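You operate a simulated robot arm through the tools that you are given. There is no shell and no other tool.

Carry out the task below with a simulated two-armed robot. There is one attempt and no reset: what you move stays moved.

TASK
Unlock the cash box, stand the yellow coin roll in the grey tray and lock the box again.
Fine: push the drawer home; the key stays in the lock. Set down upright: what you pick out.

The check looks at the end state, three seconds after you hand in, the way a careful person would. Anything else that was tipped, shoved, dropped, spilled or broken makes it a failure.

THE ROBOT
Two 7-joint arms with fingered hands on one trunk that stands fixed in place. Base frame: the origin is at the foot of the trunk, x ahead of it, y to its left, z up. Units: mm, degrees, N and s.
The left shoulder is at [60, 166, 952], the right one opposite. With the tool pointing down near the work surface each hand reaches from about 360 to 860 mm from the base axis, measured 20 degrees to its own side. Payload 5 kg a hand.
The TCP of each hand is the grasp point between the finger pads, 32 mm short of the fingertips. In the tool frame z runs along the fingers and y along their closing line. The gripper opens to 160 mm; its body begins 89 mm behind the TCP. The gripper is a hand of 3 fingers: y runs from the thumb to the fingers, the wrist lies at [0, 0, -267] in the tool frame.
Orientation is that of the tool frame in the base frame, as [roll, pitch, yaw] about the fixed x, y, z axes, in that order (R = Rz(yaw) Ry(pitch) Rx(roll)). With the fingers straight down and closing along the base's y, the tool's x points along the base's -x, its y along +y and its z along -z.

THE INTERFACE
- The arms move only by the tool jog_arm. It takes "left_steps", "right_steps" or both (then of equal length, played together; a hand with none holds still); each is a list of rows, each a list of 6 numbers: the shift along the base's x, y, z in units of 25 mm (1.0 is 25 mm), then the turn, a rotation vector about the base's x, y, z in units of 8 degrees (1.0 is 8 degrees). In form: [[tx, ty, tz, wx, wy, wz], ...]. A call has 1 to 20 rows; each row shifts and turns the commanded pose from where the row before left it. A call with a number of a shift or a turn outside -1 to 1 is refused whole. A row lasts 0.2 s, in which the tool goes at most 50 mm and 8.6 degrees; a call with a longer step from one row to the next is refused whole. Where a pose cannot be reached the arm comes as near as it can. A force on the tool above 40 N (or 10 N above the force at the start of the call, whichever is more), or a blocked arm, ends the call early, and 0.2 s more pass. In this call time passes only in rows, and 0.2 s behind the last. The reply holds the time, the measured pose of the TCP, the force on the tool along the base axes, the opening and the grip force, in the units named above and with some noise, with the torque about the TCP (base axes, N m) and any sound that the robot's microphone picked up.
- Cameras (640 x 400 px; columns grow to the right, rows downward): "scene" is now at [29.6, -49.9, 1591.1]; the picture's right is [-0.54, -0.84, -0.00], its down [-0.55, 0.36, -0.75] and it looks along [0.63, -0.41, -0.66] (base axes); focal length 340 px, centre (320, 200). "left" rides on the left gripper at [-65, -4, -116] in its tool frame; the picture's right is [0.06, -1.00, 0.00], its down [0.87, 0.05, -0.49] and it looks along [0.49, 0.03, 0.87] (tool axes); focal length 261 px, centre (320, 200). "right" rides on the right gripper at [65, -4, -116] in its tool frame; the picture's right is [0.06, 1.00, 0.00], its down [-0.87, 0.05, -0.49] and it looks along [-0.49, 0.03, 0.87] (tool axes); focal length 261 px, centre (320, 200). There is no depth. A picture from a camera that has moved, and an enlarged one, comes with that camera's place and axes in the base frame and with its lens. The place of the scene camera against the robot may be out by one fixed shift of up to 25 mm in any direction.
- snapshot(camera): a new picture of that camera. It takes no simulated time.
- move_column(by): slides the trunk up (or, below 0, down) by that many mm; the arms and the scene camera ride with it, the base frame stays. It gives what a move gives, with no picture.
- set_fingers(finger1, finger2, thumb_bend, hand): sets how far each is bent, from 0 (flat) to 1 (curled in); at 0.3 the hand is open as for a grip, at 0.7 the pads meet at the TCP. One left out holds its place. A second passes; each finger stops where it meets its share of the squeeze, and holds until it gets a number again. It is the only way to open and close the hand. It gives what a move gives, with no picture; readings hold the bend of each and the force on the fingers (four entries, about 0 where the hand has none), thumb and palm.
- turn_head(pan, tilt): turns the head with the scene camera to pan (to the left, within 86 degrees either way) and tilt (down, from -29 to 69), counted from straight ahead of the robot. It gives what a move gives.
- zoom(camera, box): a new picture of the part [left, top, right, bottom] of that camera's present view, enlarged. It takes no simulated time.
- close_job(): hands the job in; it is judged then, once.

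Places have to be worked out from the pictures, the camera data and where the tool is seen. Open the grippers and draw the arms clear of the work before you hand the job in, unless the task says otherwise.

The tools are called after "Request:" as name(argument=value, ...) on one line, values as JSON. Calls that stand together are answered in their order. jog_arm: Moves the arms, as the interface text tells. Its arguments: {"type":"object","properties":{"left_steps":{"type":"array","items":{"type":"array","items":{"type":"number"}}},"right_steps":{"type":"array","items":{"type":"array","items":{"type":"number"}}}},"required":[]} The other tools are called the same way: move_column (by) moves the trunk up or down; set_fingers (finger1, finger2, thumb_bend, hand) moves the fingers one by one; turn_head (pan, tilt) turns the head that bears the scene camera; snapshot (camera) takes a picture; zoom (camera, box) takes an enlarged picture of a part of a camera's view; close_job () hands the job in.

At the start:

```text
time: 0.0
left_tool_pos: [530.8, -39.8, 1150.2]
left_tcp_rot: [-180.0, 0.0, 180.0]
left_contact_force: [-0.7, -0.2, -0.3]
left_moment: [0.03, 0.02, 0.01]
left_gripper_width: 159.7
left_grasp_force: 0.0
left_shape: jaw
left_bend: [0.3, 0.3, 0.3]
left_finger forces: [0.1, 0.1, 0.1, 0.1, 0.0, 0.1]
right_tool_pos: [308.0, -433.1, 1104.2]
right_tcp_rot: [-180.0, 0.0, -180.0]
right_contact_force: [0.2, 0.8, 0.6]
right_moment: [-0.01, 0.0, -0.05]
right_gripper_width: 159.7
right_grasp_force: 0.0
right_shape: jaw
right_bend: [0.3, 0.3, 0.3]
right_finger forces: [0.1, 0.0, 0.0, 0.0, 0.0, 0.1]
trunk travel left (down, up): [-500.0, 90.0]
head pan, tilt (commanded): [-32.8, 41.2]
```

scene: 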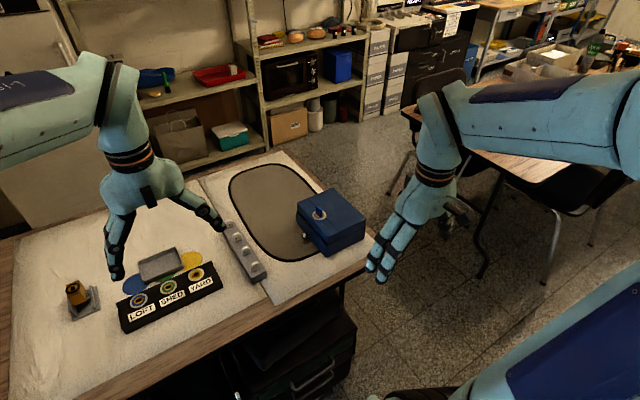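
right: 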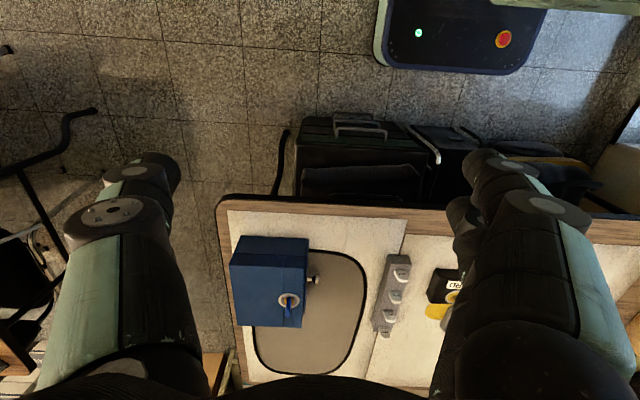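
left: 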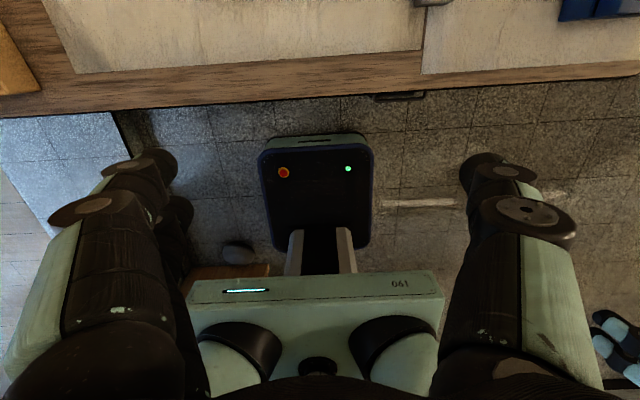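

The scene shows a blue cash box on a mat, a key rack labelled LOFT/SHED/YARD with coloured discs, a grey tray and a small clamp-like item. I take enlarged views to understand each item.

Request:
zoom(camera="scene", box=[40, 230, 280, 380])

Request:
zoom(camera="scene", box=[210, 150, 400, 290])

Request:
zoom(camera="right", box=[210, 210, 480, 390])

```text
2.67 times, centred on (160, 305) of scene
camera zoom: at [29.6, -49.9, 1591.1], right [-0.54, -0.84, 0.0], down [-0.55, 0.36, -0.75], along [0.63, -0.41, -0.66], focal length 908 px, centre (747, -80)
```

zoom: 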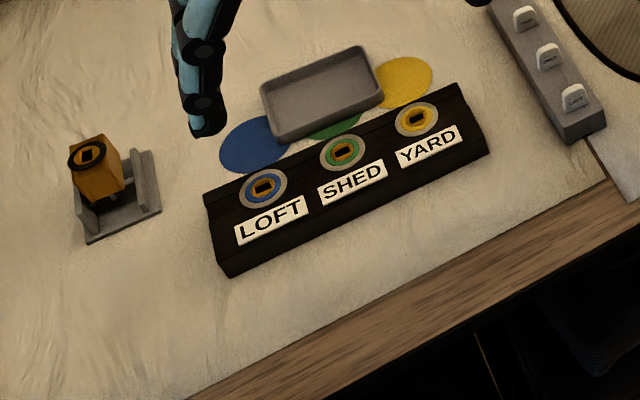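

```text
2.86 times, centred on (305, 220) of scene
camera zoom: at [29.6, -49.9, 1591.1], right [-0.54, -0.84, 0.0], down [-0.55, 0.36, -0.75], along [0.63, -0.41, -0.66], focal length 972 px, centre (363, 143)
```

zoom: 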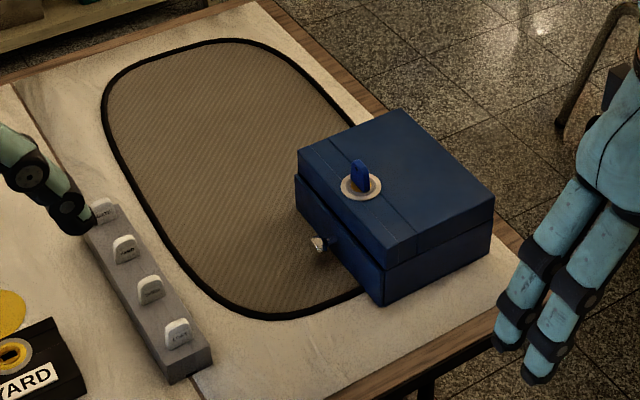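

```text
2.22 times, centred on (345, 300) of right
camera zoom: at [242.5, -438.2, 1219.2], right [-0.06, 1.0, 0.0], down [0.87, 0.05, 0.49], along [0.49, 0.03, -0.87], focal length 579 px, centre (264, -22)
```

zoom: 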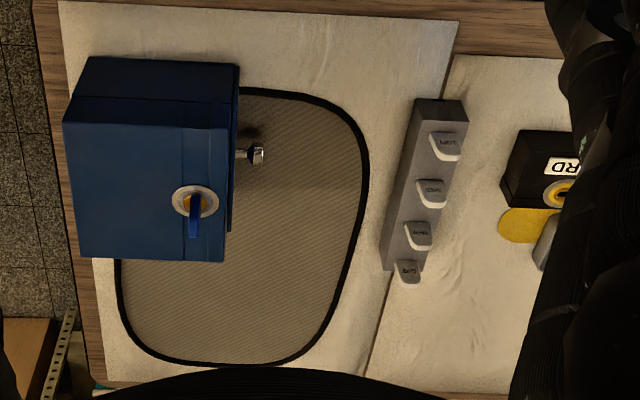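

The box has a blue key in a lock on its top and a drawer with a knob on its +y side; I estimate the knob at about [688, -418, 790]. I move the right hand forward to get a closer view of the box, and the left hand back and up out of the way of the view.

Request:
jog_arm(right_steps=[[1, 0, 0, 0, 0, 0], [1, 0, 0, 0, 0, 0], [1, 0, 0, 0, 0, 0], [1, 0, 0, 0, 0, 0], [1, 0, 0, 0, 0, 0], [1, 0, 0, 0, 0, 0]], left_steps=[[-1, 1, 0, 0, 0, 0], [-1, 1, 0, 0, 0, 0], [-1, 1, 0, 0, 0, 0], [-1, 1, 0, 0, 0, 0], [-0.5, 1, 0, 0, 0, 0], [-0.5, 1, 0, 0, 0, 0]])

```text
time: 1.4
left_tool_pos: [406.2, 111.7, 1150.4]
left_tcp_rot: [179.9, -0.1, -180.0]
left_contact_force: [-0.1, 0.2, 0.5]
left_moment: [0.01, 0.0, -0.01]
left_gripper_width: 159.7
left_grasp_force: 0.0
left_shape: jaw
left_bend: [0.3, 0.3, 0.3]
left_finger forces: [0.1, 0.0, 0.0, 0.1, 0.0, 0.0]
right_tool_pos: [457.4, -432.0, 1105.1]
right_tcp_rot: [-179.9, -0.1, -180.0]
right_contact_force: [-0.3, 0.2, 0.0]
right_moment: [0.0, -0.03, 0.03]
right_gripper_width: 160.1
right_grasp_force: 0.0
right_shape: jaw
right_bend: [0.3, 0.3, 0.3]
right_finger forces: [0.0, 0.1, 0.0, 0.0, 0.0, 0.0]
trunk travel left (down, up): [-500.0, 90.0]
head pan, tilt (commanded): [-32.8, 41.2]
```

The arms have moved as commanded. I now look from both the right camera and the scene camera.

Request:
snapshot(camera="right")

Request:
snapshot(camera="scene")

Request:
zoom(camera="right", box=[200, 120, 440, 270])

```text
taken
camera right: at [393.1, -437.3, 1219.6], right [-0.06, 1.0, 0.0], down [0.87, 0.05, 0.49], along [0.49, 0.03, -0.87], focal length 261 px, centre (320, 200)
```

right: 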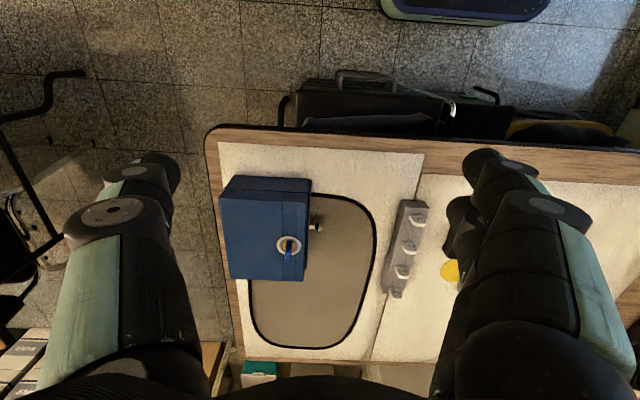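

```text
taken
camera scene: at [29.8, -49.1, 1591.1], right [-0.54, -0.84, 0.0], down [-0.55, 0.36, -0.75], along [0.63, -0.41, -0.66], focal length 340 px, centre (320, 200)
```

scene: 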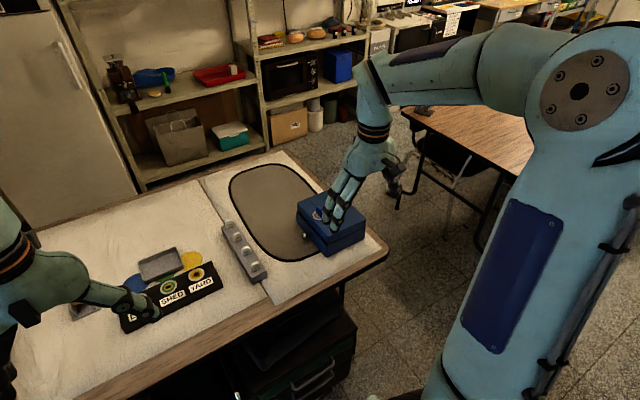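

```text
2.67 times, centred on (320, 195) of right
camera zoom: at [393.1, -437.3, 1219.6], right [-0.06, 1.0, 0.0], down [0.87, 0.05, 0.49], along [0.49, 0.03, -0.87], focal length 695 px, centre (320, 213)
```

zoom: 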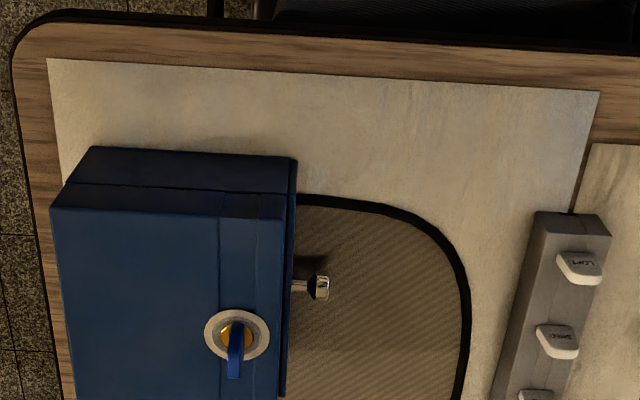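

I zoom in on the key, the tag rack, and the yellow roll region in the scene view to read the labels.

Request:
zoom(camera="scene", box=[215, 210, 275, 290])

Request:
zoom(camera="right", box=[370, 190, 470, 310])

Request:
zoom(camera="right", box=[260, 200, 340, 270])

Request:
zoom(camera="scene", box=[110, 240, 230, 330])

```text
5.00 times, centred on (245, 250) of scene
camera zoom: at [29.8, -49.1, 1591.1], right [-0.54, -0.84, 0.0], down [-0.55, 0.36, -0.75], along [0.63, -0.41, -0.66], focal length 1702 px, centre (695, -50)
```

zoom: 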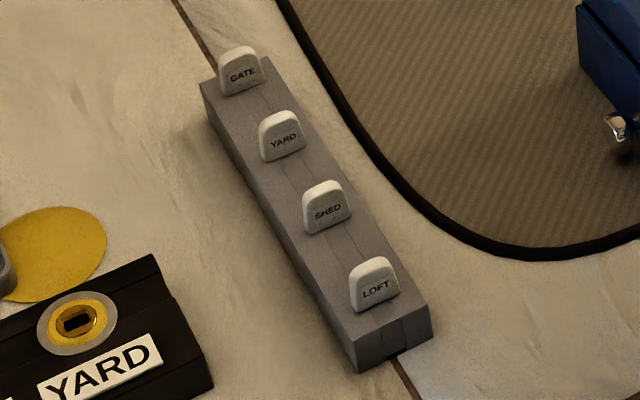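

```text
3.33 times, centred on (420, 250) of right
camera zoom: at [393.1, -437.3, 1219.6], right [-0.06, 1.0, 0.0], down [0.87, 0.05, 0.49], along [0.49, 0.03, -0.87], focal length 869 px, centre (-13, 33)
```

zoom: 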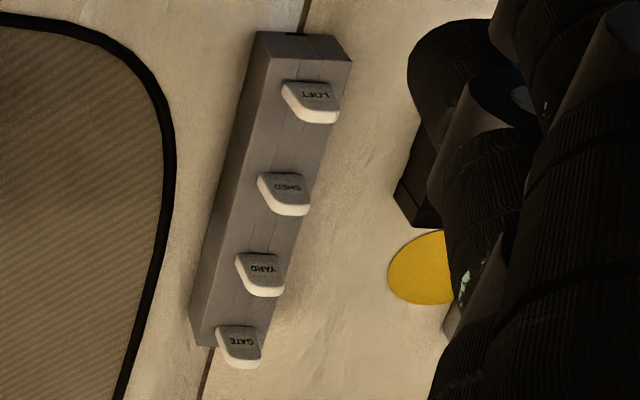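

```text
5.71 times, centred on (300, 235) of right
camera zoom: at [393.1, -437.3, 1219.6], right [-0.06, 1.0, 0.0], down [0.87, 0.05, 0.49], along [0.49, 0.03, -0.87], focal length 1489 px, centre (434, 0)
```

zoom: 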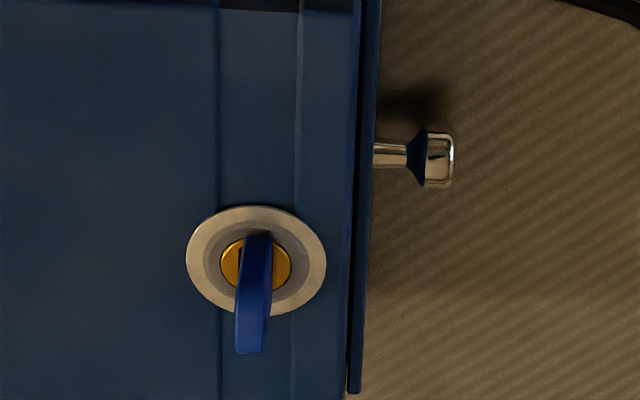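

```text
4.44 times, centred on (170, 285) of scene
camera zoom: at [29.8, -49.1, 1591.1], right [-0.54, -0.84, 0.0], down [-0.55, 0.36, -0.75], along [0.63, -0.41, -0.66], focal length 1513 px, centre (987, -178)
```

zoom: 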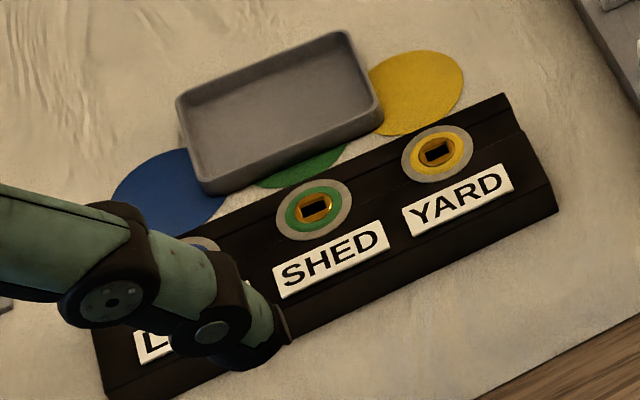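

The box lock is around [700, -478, 840] by a rough triangulation, with the key's bow standing in the x–z plane. I look at the shape of the hands closely to judge how the fingers and thumb sit relative to each other.

Request:
zoom(camera="scene", box=[290, 130, 430, 260])

Request:
zoom(camera="left", box=[0, 100, 640, 400])

```text
3.08 times, centred on (360, 195) of scene
camera zoom: at [29.8, -49.1, 1591.1], right [-0.54, -0.84, 0.0], down [-0.55, 0.36, -0.75], along [0.63, -0.41, -0.66], focal length 1047 px, centre (197, 215)
```

zoom: 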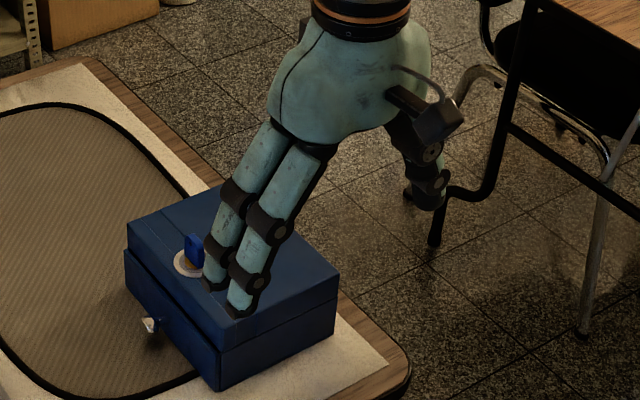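

```text
1.00 times, centred on (320, 250) of left (not enlarged: the box is as wide or as high as the picture)
camera zoom: at [472.7, 107.2, 1265.5], right [-0.06, -1.0, 0.0], down [-0.87, 0.05, 0.49], along [-0.49, 0.03, -0.87], focal length 261 px, centre (320, 150)
```

zoom: 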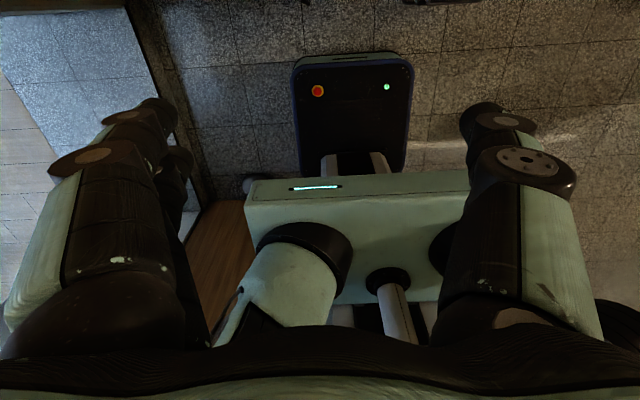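

Two fingers sit side by side on the +y side with the thumb on the −y side, so the present orientation suits pinching the key's bow across y. I move the right hand to hover above the lock, well clear, at about [640, -477, 1000], and look again.

Request:
jog_arm(right_steps=[[1, -0.25, -0.5, 0, 0, 0], [1, -0.25, -0.5, 0, 0, 0], [1, -0.25, -0.5, 0, 0, 0], [1, -0.25, -0.5, 0, 0, 0], [1, -0.25, -0.5, 0, 0, 0], [1, -0.25, -0.5, 0, 0, 0], [1, -0.25, -0.5, 0, 0, 0], [0.5, -0.05, -0.5, 0, 0, 0]])

Request:
snapshot(camera="right")

Request:
snapshot(camera="scene")

```text
time: 3.2
left_tool_pos: [406.1, 109.9, 1149.7]
left_tcp_rot: [-180.0, 0.0, -180.0]
left_contact_force: [0.2, -0.6, -0.7]
left_moment: [-0.02, -0.01, 0.0]
left_gripper_width: 159.8
left_grasp_force: 0.0
left_shape: jaw
left_bend: [0.3, 0.3, 0.3]
left_finger forces: [0.1, 0.1, 0.0, 0.0, 0.0, 0.0]
right_tool_pos: [644.9, -477.5, 1003.1]
right_tcp_rot: [180.0, -0.1, -180.0]
right_contact_force: [0.2, 0.0, 0.1]
right_moment: [0.02, 0.03, 0.02]
right_gripper_width: 159.8
right_grasp_force: 0.0
right_shape: jaw
right_bend: [0.3, 0.3, 0.3]
right_finger forces: [0.0, 0.1, 0.0, 0.0, 0.1, 0.0]
trunk travel left (down, up): [-500.0, 90.0]
head pan, tilt (commanded): [-32.8, 41.2]
```

```text
taken
camera right: at [580.1, -482.8, 1118.6], right [-0.06, 1.0, 0.0], down [0.87, 0.05, 0.49], along [0.49, 0.03, -0.87], focal length 261 px, centre (320, 200)
```

right: 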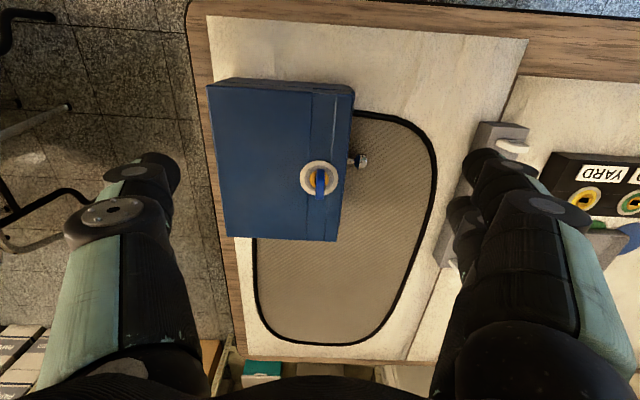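

```text
taken
camera scene: at [29.9, -50.0, 1591.1], right [-0.54, -0.84, 0.0], down [-0.55, 0.36, -0.75], along [0.63, -0.41, -0.66], focal length 340 px, centre (320, 200)
```

scene: 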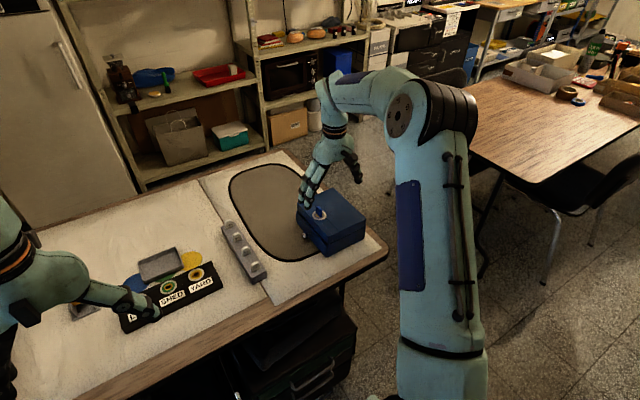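

The lock now triangulates to about [714, -476, 830]. I zoom in on it to refine the position and see whether the lock has direction marks.

Request:
zoom(camera="right", box=[280, 140, 380, 220])

Request:
zoom(camera="scene", box=[290, 180, 370, 260])

Request:
zoom(camera="right", box=[180, 60, 460, 260])

```text
5.00 times, centred on (330, 180) of right
camera zoom: at [580.1, -482.8, 1118.6], right [-0.06, 1.0, 0.0], down [0.87, 0.05, 0.49], along [0.49, 0.03, -0.87], focal length 1303 px, centre (270, 300)
```

zoom: 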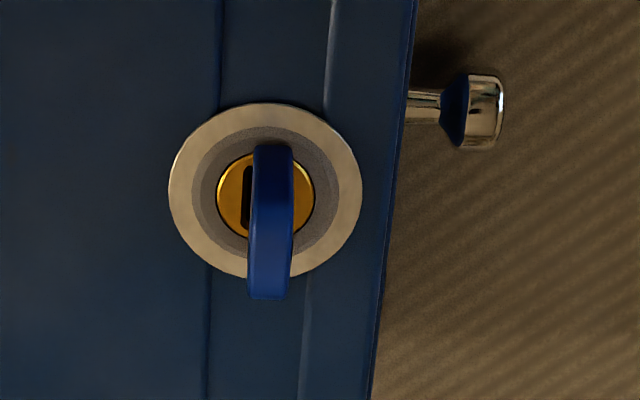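

```text
5.00 times, centred on (330, 220) of scene
camera zoom: at [29.9, -50.0, 1591.1], right [-0.54, -0.84, 0.0], down [-0.55, 0.36, -0.75], along [0.63, -0.41, -0.66], focal length 1702 px, centre (270, 100)
```

zoom: 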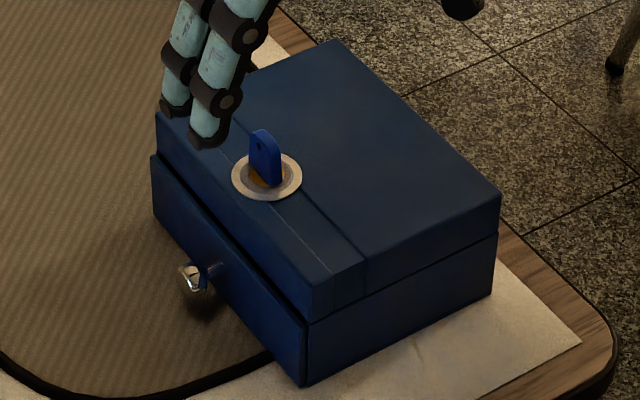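

```text
2.00 times, centred on (320, 160) of right
camera zoom: at [580.1, -482.8, 1118.6], right [-0.06, 1.0, 0.0], down [0.87, 0.05, 0.49], along [0.49, 0.03, -0.87], focal length 521 px, centre (320, 280)
```

zoom: 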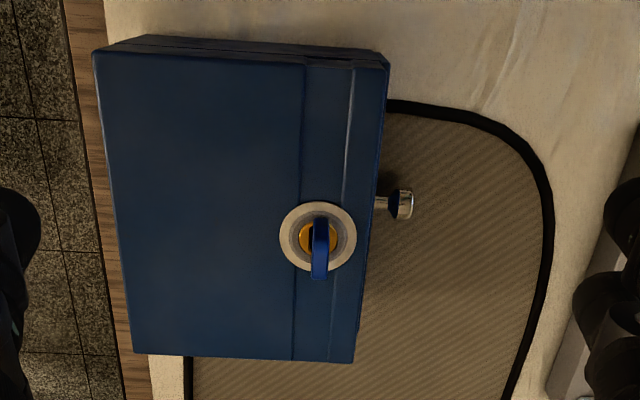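

No direction marks are visible; the bow is roughly 8 mm thick in y, standing at y ≈ -475. Before going down, I close the right hand part-way in the air to see how fingertips and thumb meet.

Request:
set_fingers(hand="right", finger1=0.62, finger2=0.62, thumb_bend=0.62)

Request:
snapshot(camera="right")

Request:
zoom(camera="scene", box=[280, 100, 400, 260])

```text
time: 4.2
left_tool_pos: [406.6, 110.5, 1149.7]
left_tcp_rot: [-179.9, 0.1, -180.0]
left_contact_force: [-0.4, 0.1, 0.2]
left_moment: [-0.04, 0.02, 0.02]
left_gripper_width: 160.0
left_grasp_force: 0.1
left_shape: jaw
left_bend: [0.3, 0.3, 0.3]
left_finger forces: [0.1, 0.1, 0.1, 0.0, 0.0, 0.2]
right_tool_pos: [644.6, -477.6, 1004.4]
right_tcp_rot: [-180.0, -0.1, -179.9]
right_contact_force: [0.0, -0.2, 0.5]
right_moment: [-0.03, -0.01, 0.01]
right_gripper_width: 40.7
right_grasp_force: 0.0
right_shape: fingers
right_bend: [0.62, 0.62, 0.62]
right_finger forces: [0.0, 0.1, 0.0, 0.1, 0.0, 0.1]
trunk travel left (down, up): [-500.0, 90.0]
head pan, tilt (commanded): [-32.8, 41.2]
```

```text
taken
camera right: at [579.7, -482.6, 1118.8], right [-0.06, 1.0, 0.0], down [0.87, 0.05, 0.49], along [0.49, 0.03, -0.87], focal length 261 px, centre (320, 200)
```

right: 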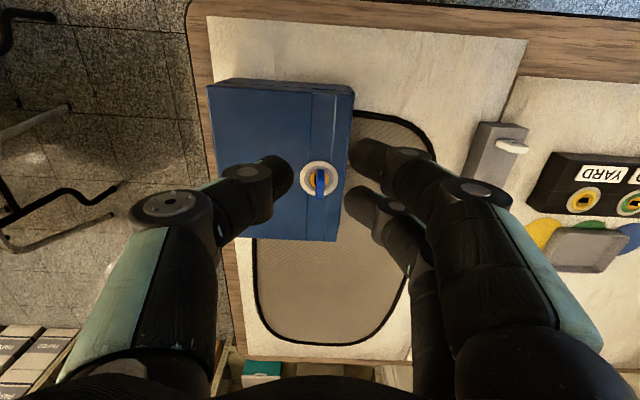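

```text
2.50 times, centred on (340, 180) of scene
camera zoom: at [29.7, -49.9, 1591.1], right [-0.54, -0.84, 0.0], down [-0.55, 0.36, -0.75], along [0.63, -0.41, -0.66], focal length 851 px, centre (270, 250)
```

zoom: 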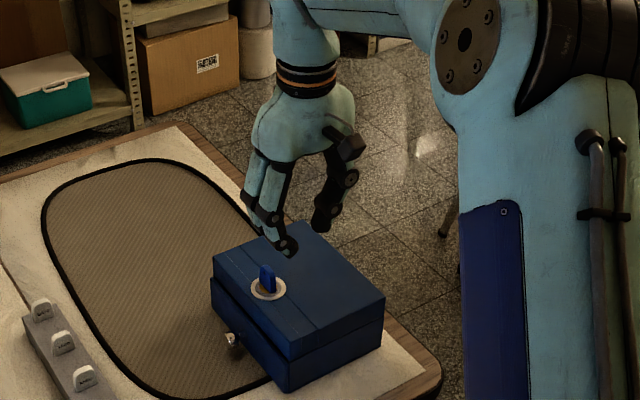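

At bend 0.62 the opening is 41 mm, with two fingers about ±13 mm in x, which suits the ~30 mm wide bow. I lower the hand, still open 41 mm, to about [711, -475.5, 920], 65 mm over the bow top, and check.

Request:
jog_arm(right_steps=[[0.66, 0.02, -0.84, 0, 0, 0], [0.66, 0.02, -0.84, 0, 0, 0], [0.66, 0.02, -0.84, 0, 0, 0], [0.66, 0.02, -0.84, 0, 0, 0]])

Request:
snapshot(camera="right")

Request:
zoom(camera="scene", box=[280, 140, 380, 260])

```text
time: 5.2
left_tool_pos: [407.0, 110.3, 1149.5]
left_tcp_rot: [179.9, 0.0, 179.9]
left_contact_force: [0.2, 0.8, 0.4]
left_moment: [0.01, 0.07, 0.02]
left_gripper_width: 160.1
left_grasp_force: 0.2
left_shape: jaw
left_bend: [0.3, 0.3, 0.3]
left_finger forces: [0.0, 0.0, 0.0, 0.0, 0.1, 0.0]
right_tool_pos: [711.7, -476.9, 919.6]
right_tcp_rot: [179.9, 0.0, -179.9]
right_contact_force: [-0.9, -0.3, -0.4]
right_moment: [0.0, 0.03, 0.01]
right_gripper_width: 40.6
right_grasp_force: 0.2
right_shape: fingers
right_bend: [0.62, 0.62, 0.62]
right_finger forces: [0.0, 0.1, 0.0, 0.0, 0.0, 0.0]
trunk travel left (down, up): [-500.0, 90.0]
head pan, tilt (commanded): [-32.8, 41.2]
```

```text
taken
camera right: at [646.8, -480.8, 1035.0], right [-0.06, 1.0, 0.0], down [0.87, 0.05, 0.49], along [0.49, 0.03, -0.87], focal length 261 px, centre (320, 200)
```

right: 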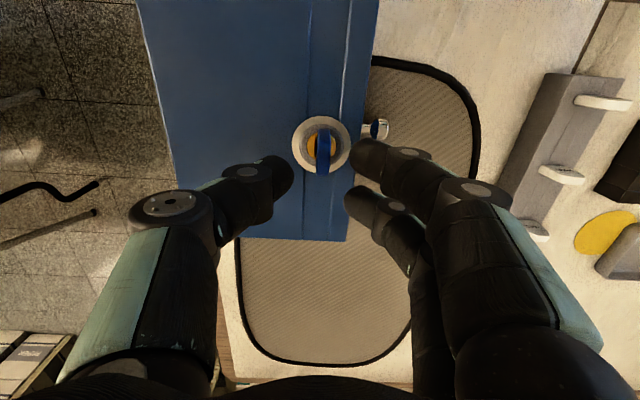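

```text
3.33 times, centred on (330, 200) of scene
camera zoom: at [30.4, -50.0, 1591.1], right [-0.54, -0.84, 0.0], down [-0.55, 0.36, -0.75], along [0.63, -0.41, -0.66], focal length 1134 px, centre (287, 200)
```

zoom: 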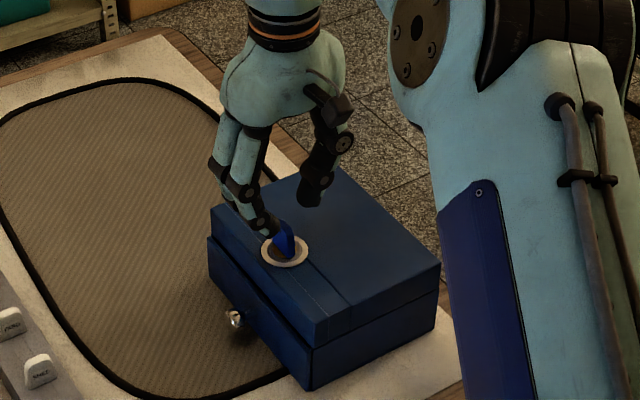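

I zoom on the lock from this closer viewpoint to refine its height and position by parallax.

Request:
zoom(camera="right", box=[270, 100, 390, 175])

Request:
zoom(camera="scene", box=[300, 170, 350, 230])

```text
5.33 times, centred on (330, 138) of right
camera zoom: at [646.8, -480.8, 1035.0], right [-0.06, 1.0, 0.0], down [0.87, 0.05, 0.49], along [0.49, 0.03, -0.87], focal length 1390 px, centre (267, 533)
```

zoom: 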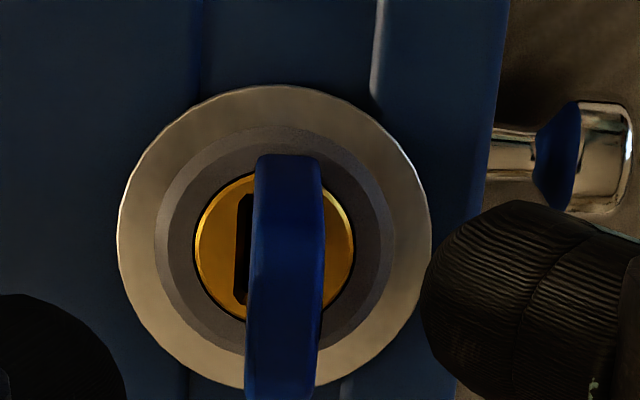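

```text
6.67 times, centred on (325, 200) of scene
camera zoom: at [30.4, -50.0, 1591.1], right [-0.54, -0.84, 0.0], down [-0.55, 0.36, -0.75], along [0.63, -0.41, -0.66], focal length 2269 px, centre (287, 200)
```

zoom: 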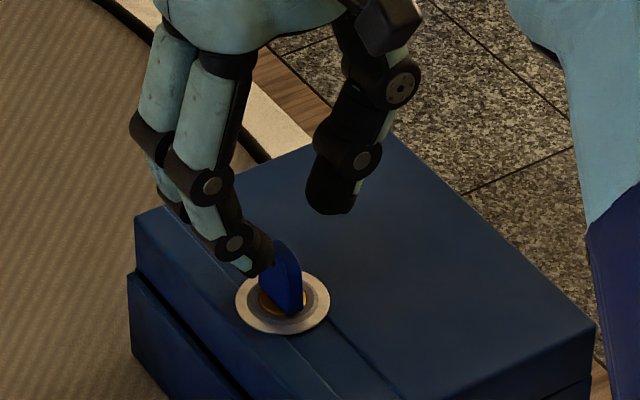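

The ring plate now triangulates to z ≈ 837, x ≈ 708, y ≈ -476. I need the bow's top edge too, so I zoom a little lower.

Request:
zoom(camera="right", box=[280, 120, 370, 180])

```text
6.67 times, centred on (325, 150) of right
camera zoom: at [646.8, -480.8, 1035.0], right [-0.06, 1.0, 0.0], down [0.87, 0.05, 0.49], along [0.49, 0.03, -0.87], focal length 1738 px, centre (287, 533)
```

zoom: 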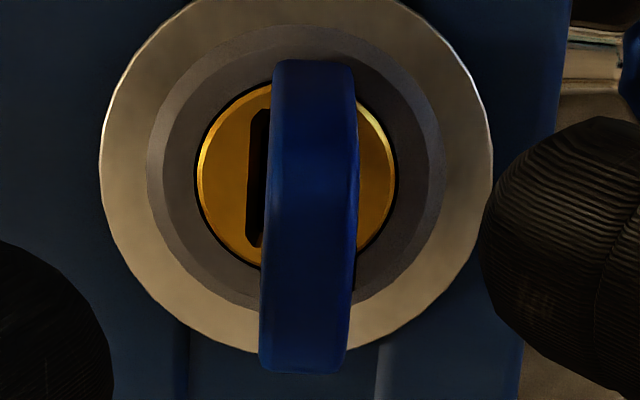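

The bow spans x ≈ 694–724, top z ≈ 862, thickness ≈ 9 mm at y ≈ -475. I lower the hand to about [708.5, -475.2, 875], leaving the fingertips ~5 mm above the ring plate.

Request:
jog_arm(right_steps=[[-0.05, 0.02, -0.6, 0, 0, 0], [-0.05, 0.02, -0.6, 0, 0, 0], [-0.03, 0.03, -0.58, 0, 0, 0]])

Request:
snapshot(camera="right")

Request:
zoom(camera="scene", box=[290, 160, 360, 240])

```text
time: 6.0
left_tool_pos: [405.3, 110.1, 1150.4]
left_tcp_rot: [-180.0, 0.0, 180.0]
left_contact_force: [-0.3, 0.4, -0.5]
left_moment: [0.01, 0.03, 0.01]
left_gripper_width: 159.8
left_grasp_force: 0.0
left_shape: jaw
left_bend: [0.3, 0.3, 0.3]
left_finger forces: [0.1, 0.0, 0.0, 0.1, 0.1, 0.0]
right_tool_pos: [708.8, -474.6, 876.1]
right_tcp_rot: [180.0, 0.2, -180.0]
right_contact_force: [0.6, -0.5, 3.7]
right_moment: [-0.12, -0.03, 0.01]
right_gripper_width: 40.0
right_grasp_force: 2.0
right_shape: fingers
right_bend: [0.62, 0.62, 0.62]
right_finger forces: [0.4, 0.1, 0.0, 0.1, 3.0, 0.1]
trunk travel left (down, up): [-500.0, 90.0]
head pan, tilt (commanded): [-32.8, 41.2]
```

```text
taken
camera right: at [642.9, -479.1, 991.6], right [-0.06, 1.0, 0.0], down [0.87, 0.05, 0.49], along [0.49, 0.03, -0.87], focal length 261 px, centre (320, 200)
```

right: 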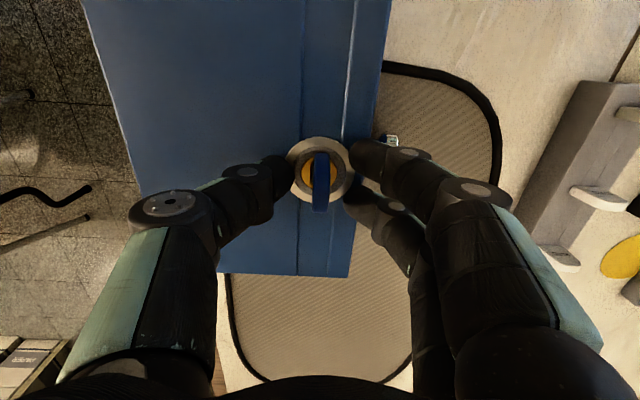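

```text
5.00 times, centred on (325, 200) of scene
camera zoom: at [29.2, -49.6, 1591.3], right [-0.54, -0.84, 0.0], down [-0.55, 0.36, -0.75], along [0.63, -0.41, -0.66], focal length 1702 px, centre (295, 200)
```

zoom: 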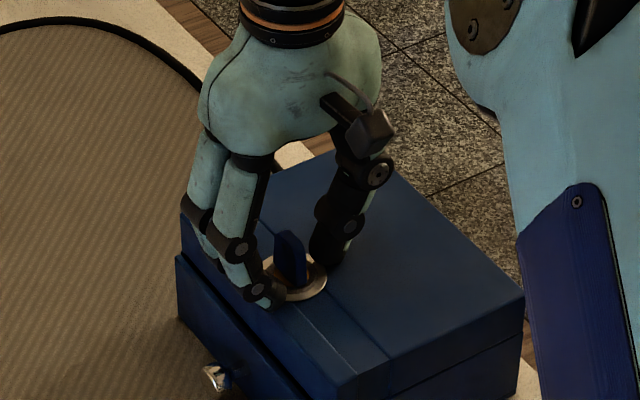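

The thumb pad reads 3 N and Fz is 3.7 N, so the thumb tip is just touching the ring plate. I raise the hand 5 mm before closing.

Request:
jog_arm(right_steps=[[0, 0, 0.2, 0, 0, 0]])

```text
time: 6.4
left_tool_pos: [405.3, 110.0, 1150.9]
left_tcp_rot: [-179.9, 0.0, -180.0]
left_contact_force: [-0.6, 0.0, 0.0]
left_moment: [0.02, 0.02, -0.03]
left_gripper_width: 159.8
left_grasp_force: 0.0
left_shape: jaw
left_bend: [0.3, 0.3, 0.3]
left_finger forces: [0.0, 0.0, 0.0, 0.0, 0.0, 0.0]
right_tool_pos: [707.9, -473.8, 880.6]
right_tcp_rot: [179.9, 0.0, 180.0]
right_contact_force: [-0.1, -0.2, 0.5]
right_moment: [0.0, 0.04, 0.02]
right_gripper_width: 40.0
right_grasp_force: 0.1
right_shape: fingers
right_bend: [0.62, 0.62, 0.62]
right_finger forces: [0.1, 0.0, 0.0, 0.0, 0.0, 0.0]
trunk travel left (down, up): [-500.0, 90.0]
head pan, tilt (commanded): [-32.8, 41.2]
```

Contact is gone (forces ~0) at z = 880.6. I close the fingers gently toward the bow.

Request:
set_fingers(hand="right", finger1=0.67, finger2=0.67, thumb_bend=0.67)

Request:
snapshot(camera="right")

```text
time: 7.4
left_tool_pos: [406.4, 108.7, 1150.2]
left_tcp_rot: [180.0, 0.1, -180.0]
left_contact_force: [-0.4, -0.6, -0.1]
left_moment: [-0.02, 0.03, 0.02]
left_gripper_width: 160.2
left_grasp_force: 0.1
left_shape: jaw
left_bend: [0.3, 0.3, 0.3]
left_finger forces: [0.1, 0.1, 0.0, 0.1, 0.0, 0.0]
right_tool_pos: [708.5, -472.9, 881.1]
right_tcp_rot: [179.9, 0.0, 179.9]
right_contact_force: [0.0, 0.4, -0.4]
right_moment: [-0.01, 0.01, -0.02]
right_gripper_width: 22.5
right_grasp_force: 0.1
right_shape: fingers
right_bend: [0.67, 0.67, 0.67]
right_finger forces: [0.0, 0.0, 0.0, 0.0, 0.0, 0.0]
trunk travel left (down, up): [-500.0, 90.0]
head pan, tilt (commanded): [-32.8, 41.2]
```

```text
taken
camera right: at [642.9, -478.6, 995.7], right [-0.06, 1.0, 0.0], down [0.87, 0.05, 0.49], along [0.49, 0.03, -0.87], focal length 261 px, centre (320, 200)
```

right: 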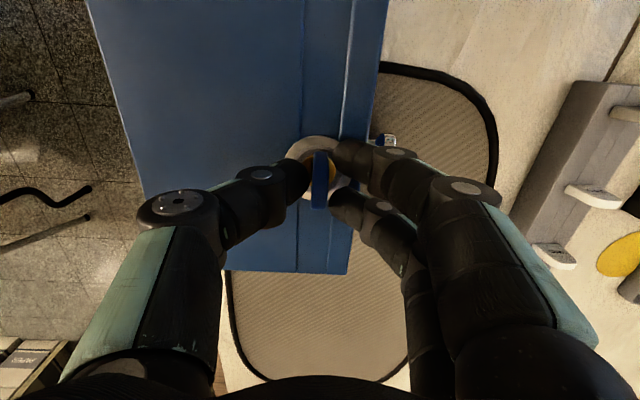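

Opening 22.5 mm, no contact yet. I zoom to check centring before the final squeeze.

Request:
zoom(camera="right", box=[270, 125, 390, 225])

Request:
zoom(camera="scene", box=[300, 180, 350, 240])

```text
4.00 times, centred on (330, 175) of right
camera zoom: at [642.9, -478.6, 995.7], right [-0.06, 1.0, 0.0], down [0.87, 0.05, 0.49], along [0.49, 0.03, -0.87], focal length 1043 px, centre (280, 300)
```

zoom: 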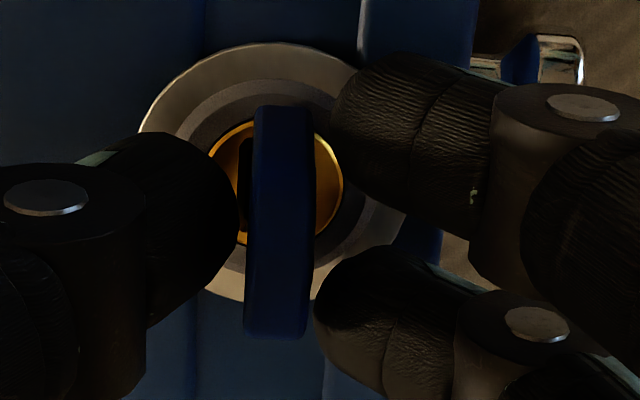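

```text
6.67 times, centred on (325, 210) of scene
camera zoom: at [29.7, -49.9, 1591.1], right [-0.54, -0.84, 0.0], down [-0.55, 0.36, -0.75], along [0.63, -0.41, -0.66], focal length 2269 px, centre (287, 133)
```

zoom: 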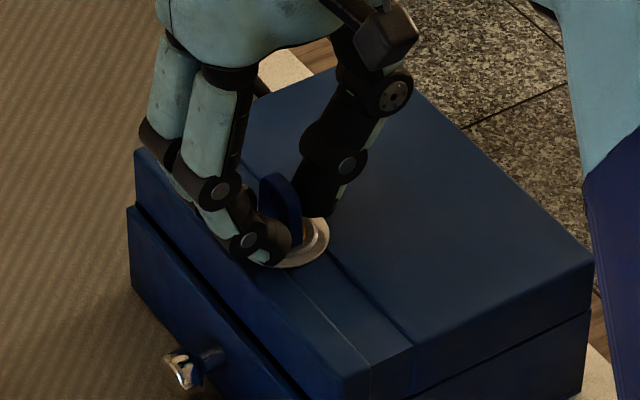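

The bow sits centred between the thumb and the two fingers. I close to squeeze it.

Request:
set_fingers(hand="right", finger1=0.76, finger2=0.76, thumb_bend=0.76)

Request:
zoom(camera="right", box=[270, 125, 390, 225])

```text
time: 8.4
left_tool_pos: [406.1, 110.2, 1150.5]
left_tcp_rot: [-180.0, 0.1, 180.0]
left_contact_force: [0.3, -0.8, 0.3]
left_moment: [0.04, 0.02, 0.04]
left_gripper_width: 160.1
left_grasp_force: 0.1
left_shape: jaw
left_bend: [0.3, 0.3, 0.3]
left_finger forces: [0.1, 0.0, 0.0, 0.0, 0.0, 0.0]
right_tool_pos: [707.8, -473.9, 881.3]
right_tcp_rot: [-180.0, 0.0, 179.9]
right_contact_force: [0.3, -0.8, -0.5]
right_moment: [-0.1, 0.01, 0.03]
right_gripper_width: 14.9
right_grasp_force: 16.9
right_shape: fingers
right_bend: [0.73, 0.73, 0.71]
right_finger forces: [7.8, 8.1, 0.1, 0.1, 17.9, 0.0]
trunk travel left (down, up): [-500.0, 90.0]
head pan, tilt (commanded): [-32.8, 41.2]
```

```text
4.00 times, centred on (330, 175) of right
camera zoom: at [642.9, -478.8, 995.6], right [-0.06, 1.0, 0.0], down [0.87, 0.05, 0.49], along [0.49, 0.03, -0.87], focal length 1043 px, centre (280, 300)
```

zoom: 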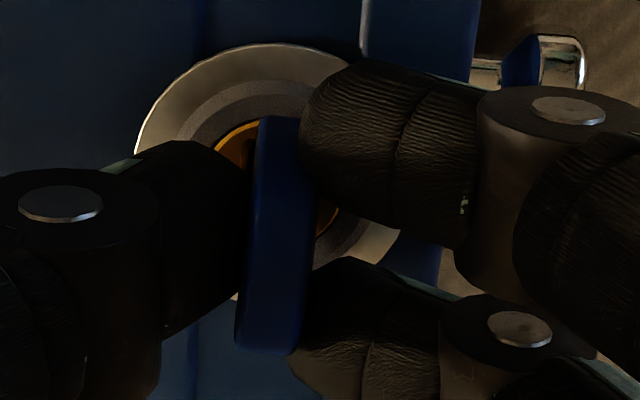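

The key is gripped at ~17 N. I try a small 4° turn counter-clockwise to feel the resistance.

Request:
jog_arm(right_steps=[[0, 0, 0, 0, 0, 0.5]])

```text
time: 8.8
left_tool_pos: [405.2, 109.6, 1150.3]
left_tcp_rot: [-180.0, 0.0, 180.0]
left_contact_force: [-0.6, 0.6, 0.7]
left_moment: [-0.02, 0.0, 0.01]
left_gripper_width: 160.1
left_grasp_force: 0.0
left_shape: jaw
left_bend: [0.3, 0.3, 0.3]
left_finger forces: [0.0, 0.1, 0.1, 0.0, 0.1, 0.0]
right_tool_pos: [707.7, -474.1, 880.8]
right_tcp_rot: [-180.0, 0.0, -176.0]
right_contact_force: [0.3, -0.4, 0.0]
right_moment: [-0.04, 0.01, 0.02]
right_gripper_width: 14.7
right_grasp_force: 16.5
right_shape: fingers
right_bend: [0.73, 0.73, 0.71]
right_finger forces: [7.7, 8.1, 0.1, 0.0, 17.7, 0.1]
trunk travel left (down, up): [-500.0, 90.0]
head pan, tilt (commanded): [-32.8, 41.2]
```

No noticeable torque at +4°. I turn another 8° and check the picture to see whether the key follows.

Request:
jog_arm(right_steps=[[0, 0, 0, 0, 0, 0.5], [0, 0, 0, 0, 0, 0.5]])

Request:
zoom(camera="right", box=[270, 125, 390, 225])

Request:
zoom(camera="scene", box=[300, 180, 350, 240])

```text
time: 9.4
left_tool_pos: [406.5, 110.5, 1149.3]
left_tcp_rot: [-180.0, 0.0, 180.0]
left_contact_force: [-0.2, 0.0, -0.8]
left_moment: [0.02, 0.01, 0.01]
left_gripper_width: 160.0
left_grasp_force: 0.0
left_shape: jaw
left_bend: [0.3, 0.3, 0.3]
left_finger forces: [0.1, 0.0, 0.0, 0.0, 0.0, 0.0]
right_tool_pos: [709.2, -474.1, 880.7]
right_tcp_rot: [-180.0, -0.1, -168.0]
right_contact_force: [0.6, -2.1, -1.0]
right_moment: [-0.08, 0.02, 0.04]
right_gripper_width: 14.8
right_grasp_force: 16.6
right_shape: fingers
right_bend: [0.73, 0.73, 0.71]
right_finger forces: [7.6, 7.6, 0.0, 0.1, 18.1, 0.0]
trunk travel left (down, up): [-500.0, 90.0]
head pan, tilt (commanded): [-32.8, 41.2]
```

```text
4.00 times, centred on (330, 175) of right
camera zoom: at [645.2, -492.5, 995.7], right [-0.27, 0.96, 0.0], down [0.84, 0.23, 0.49], along [0.47, 0.13, -0.87], focal length 1043 px, centre (280, 300)
```

zoom: 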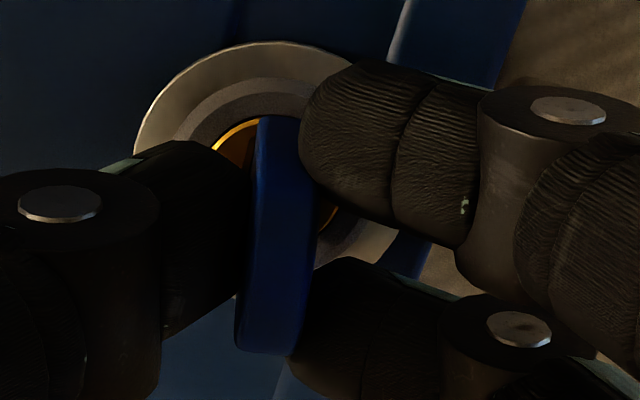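

```text
6.67 times, centred on (325, 210) of scene
camera zoom: at [29.8, -50.2, 1591.1], right [-0.54, -0.84, 0.0], down [-0.55, 0.36, -0.75], along [0.63, -0.41, -0.66], focal length 2269 px, centre (287, 133)
```

zoom: 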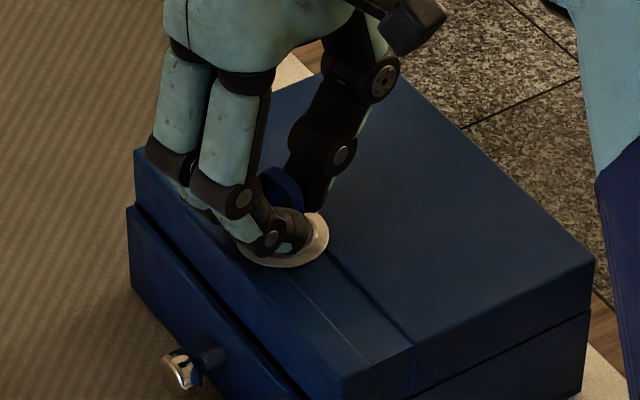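

The key follows the hand with little resistance. I continue counter-clockwise in small steps and watch torque and sound.

Request:
jog_arm(right_steps=[[0, 0, 0, 0, 0, 0.7], [0, 0, 0, 0, 0, 0.7], [0, 0, 0, 0, 0, 0.7]])

```text
time: 10.2
left_tool_pos: [406.0, 110.0, 1150.0]
left_tcp_rot: [-180.0, 0.1, -179.9]
left_contact_force: [0.3, -1.2, -0.4]
left_moment: [0.02, -0.03, -0.02]
left_gripper_width: 160.1
left_grasp_force: 0.1
left_shape: jaw
left_bend: [0.3, 0.3, 0.3]
left_finger forces: [0.0, 0.0, 0.0, 0.1, 0.0, 0.0]
right_tool_pos: [707.6, -475.0, 880.8]
right_tcp_rot: [180.0, 0.0, -151.1]
right_contact_force: [0.3, -4.2, 0.6]
right_moment: [-0.2, 0.02, -0.08]
right_gripper_width: 15.1
right_grasp_force: 16.3
right_shape: fingers
right_bend: [0.73, 0.73, 0.71]
right_finger forces: [7.6, 6.1, 0.1, 0.0, 19.5, 0.1]
trunk travel left (down, up): [-500.0, 90.0]
head pan, tilt (commanded): [-32.8, 41.2]
```

Lateral force Fy has grown to −4.2 N, suggesting a slight offset from the key axis. I check the picture before going on.

Request:
zoom(camera="right", box=[270, 125, 390, 225])

Request:
zoom(camera="scene", box=[290, 170, 370, 260])

```text
4.00 times, centred on (330, 175) of right
camera zoom: at [652.5, -510.8, 995.7], right [-0.54, 0.84, 0.0], down [0.74, 0.47, 0.49], along [0.42, 0.26, -0.87], focal length 1043 px, centre (280, 300)
```

zoom: 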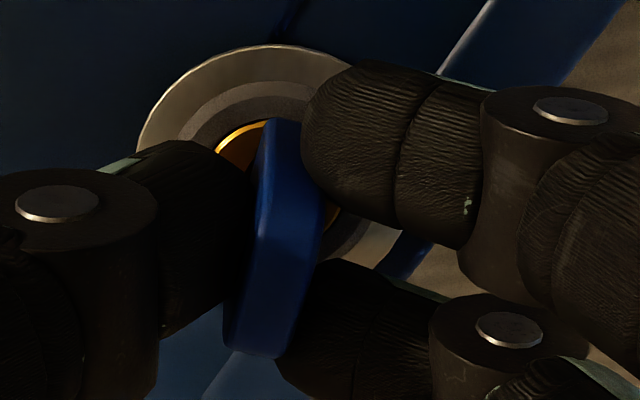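

```text
4.44 times, centred on (330, 215) of scene
camera zoom: at [29.6, -50.3, 1591.1], right [-0.54, -0.84, 0.0], down [-0.55, 0.36, -0.75], along [0.63, -0.41, -0.66], focal length 1513 px, centre (276, 133)
```

zoom: 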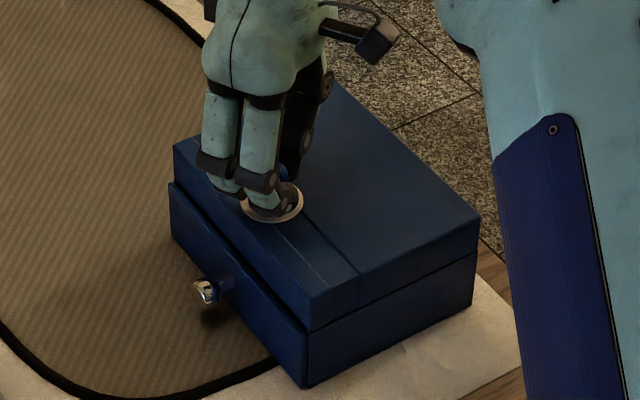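

The bow now lags a little in the grip (far end swung toward the thumb), so there's some resistance. I turn 5° more while easing 1 mm toward −y, to see whether the key still follows.

Request:
jog_arm(right_steps=[[0, -0.04, 0, 0, 0, 0.65]])

Request:
zoom(camera="right", box=[270, 125, 390, 225])

```text
time: 10.6
left_tool_pos: [406.4, 110.1, 1150.7]
left_tcp_rot: [-180.0, 0.0, -179.9]
left_contact_force: [0.0, -0.2, -0.1]
left_moment: [0.01, 0.0, 0.0]
left_gripper_width: 159.9
left_grasp_force: 0.0
left_shape: jaw
left_bend: [0.3, 0.3, 0.3]
left_finger forces: [0.1, 0.0, 0.1, 0.1, 0.0, 0.0]
right_tool_pos: [707.5, -475.0, 880.0]
right_tcp_rot: [180.0, 0.0, -146.0]
right_contact_force: [-1.6, -5.2, 1.5]
right_moment: [-0.12, 0.03, -0.09]
right_gripper_width: 15.3
right_grasp_force: 16.8
right_shape: fingers
right_bend: [0.73, 0.73, 0.71]
right_finger forces: [8.1, 6.3, 0.0, 0.0, 18.6, 0.0]
trunk travel left (down, up): [-500.0, 90.0]
head pan, tilt (commanded): [-32.8, 41.2]
```

```text
4.00 times, centred on (330, 175) of right
camera zoom: at [655.8, -516.2, 995.7], right [-0.61, 0.79, 0.0], down [0.69, 0.53, 0.49], along [0.39, 0.3, -0.87], focal length 1043 px, centre (280, 300)
```

zoom: 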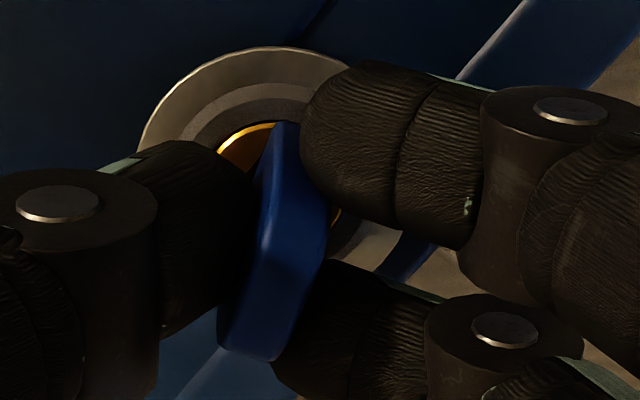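

The hand is at +34° but the bow keeps lagging, so the key seems to meet a stop or stiff lock this way. I turn back toward zero to compare with the clockwise direction.

Request:
jog_arm(right_steps=[[0, 0, 0, 0, 0, -0.7], [0, 0, 0, 0, 0, -0.7], [0, 0, 0, 0, 0, -0.7], [0, 0, 0, 0, 0, -0.7], [0, 0, 0, 0, 0, -0.7], [0, 0, 0, 0, 0, -0.75]])

Request:
zoom(camera="right", box=[270, 125, 390, 225])

```text
time: 12.0
left_tool_pos: [407.1, 110.1, 1149.7]
left_tcp_rot: [180.0, 0.1, 180.0]
left_contact_force: [-0.1, 0.2, 0.4]
left_moment: [0.02, 0.01, 0.02]
left_gripper_width: 160.0
left_grasp_force: 0.1
left_shape: jaw
left_bend: [0.3, 0.3, 0.3]
left_finger forces: [0.0, 0.1, 0.1, 0.0, 0.0, 0.1]
right_tool_pos: [709.1, -475.4, 880.3]
right_tcp_rot: [180.0, 0.0, 179.9]
right_contact_force: [-1.0, -0.1, -0.7]
right_moment: [-0.03, 0.1, 0.02]
right_gripper_width: 14.9
right_grasp_force: 16.7
right_shape: fingers
right_bend: [0.73, 0.73, 0.71]
right_finger forces: [9.3, 7.8, 0.0, 0.0, 16.2, 0.0]
trunk travel left (down, up): [-500.0, 90.0]
head pan, tilt (commanded): [-32.8, 41.2]
```

```text
4.00 times, centred on (330, 175) of right
camera zoom: at [642.8, -479.6, 995.9], right [-0.06, 1.0, 0.0], down [0.87, 0.05, 0.49], along [0.49, 0.03, -0.87], focal length 1043 px, centre (280, 300)
```

zoom: 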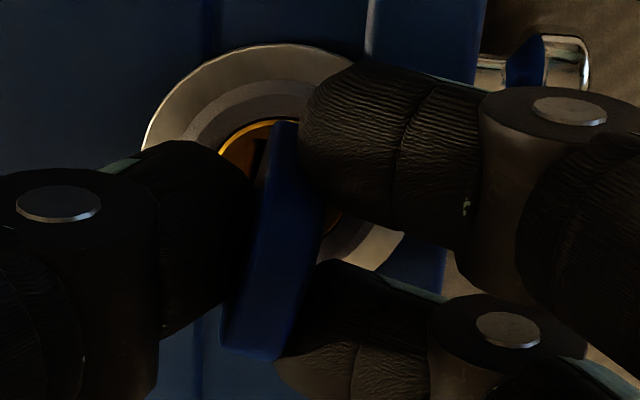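

Back at zero yaw the bow is now turned about 10° clockwise in the hand, so the key followed backwards. I keep turning clockwise in small steps and watch.

Request:
jog_arm(right_steps=[[0, 0, 0, 0, 0, -0.7], [0, 0, 0, 0, 0, -0.7], [0, 0, 0, 0, 0, -0.7]])

Request:
zoom(camera="right", box=[270, 125, 390, 225])

```text
time: 12.8
left_tool_pos: [406.9, 111.5, 1151.0]
left_tcp_rot: [-180.0, 0.0, 180.0]
left_contact_force: [0.4, -0.8, 0.2]
left_moment: [0.02, -0.01, 0.01]
left_gripper_width: 160.0
left_grasp_force: 0.1
left_shape: jaw
left_bend: [0.3, 0.3, 0.3]
left_finger forces: [0.0, 0.0, 0.1, 0.0, 0.0, 0.0]
right_tool_pos: [709.3, -474.9, 880.7]
right_tcp_rot: [179.9, 0.1, 163.1]
right_contact_force: [-1.1, 4.2, 0.0]
right_moment: [0.02, -0.03, 0.2]
right_gripper_width: 13.8
right_grasp_force: 18.2
right_shape: fingers
right_bend: [0.73, 0.73, 0.71]
right_finger forces: [12.0, 10.2, 0.0, 0.0, 13.7, 0.0]
trunk travel left (down, up): [-500.0, 90.0]
head pan, tilt (commanded): [-32.8, 41.2]
```

```text
4.00 times, centred on (330, 175) of right
camera zoom: at [644.8, -459.9, 995.9], right [0.23, 0.97, 0.0], down [0.85, -0.2, 0.49], along [0.48, -0.11, -0.87], focal length 1043 px, centre (280, 300)
```

zoom: 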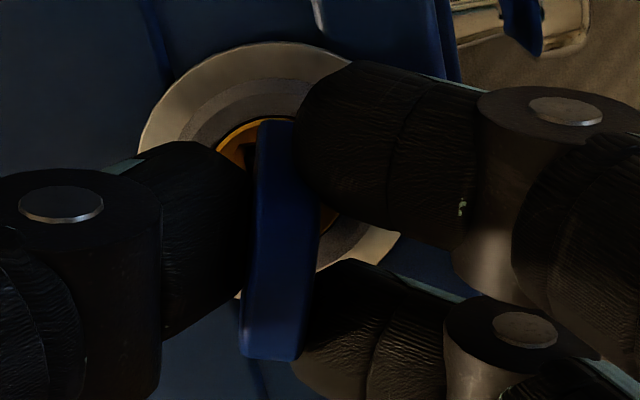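

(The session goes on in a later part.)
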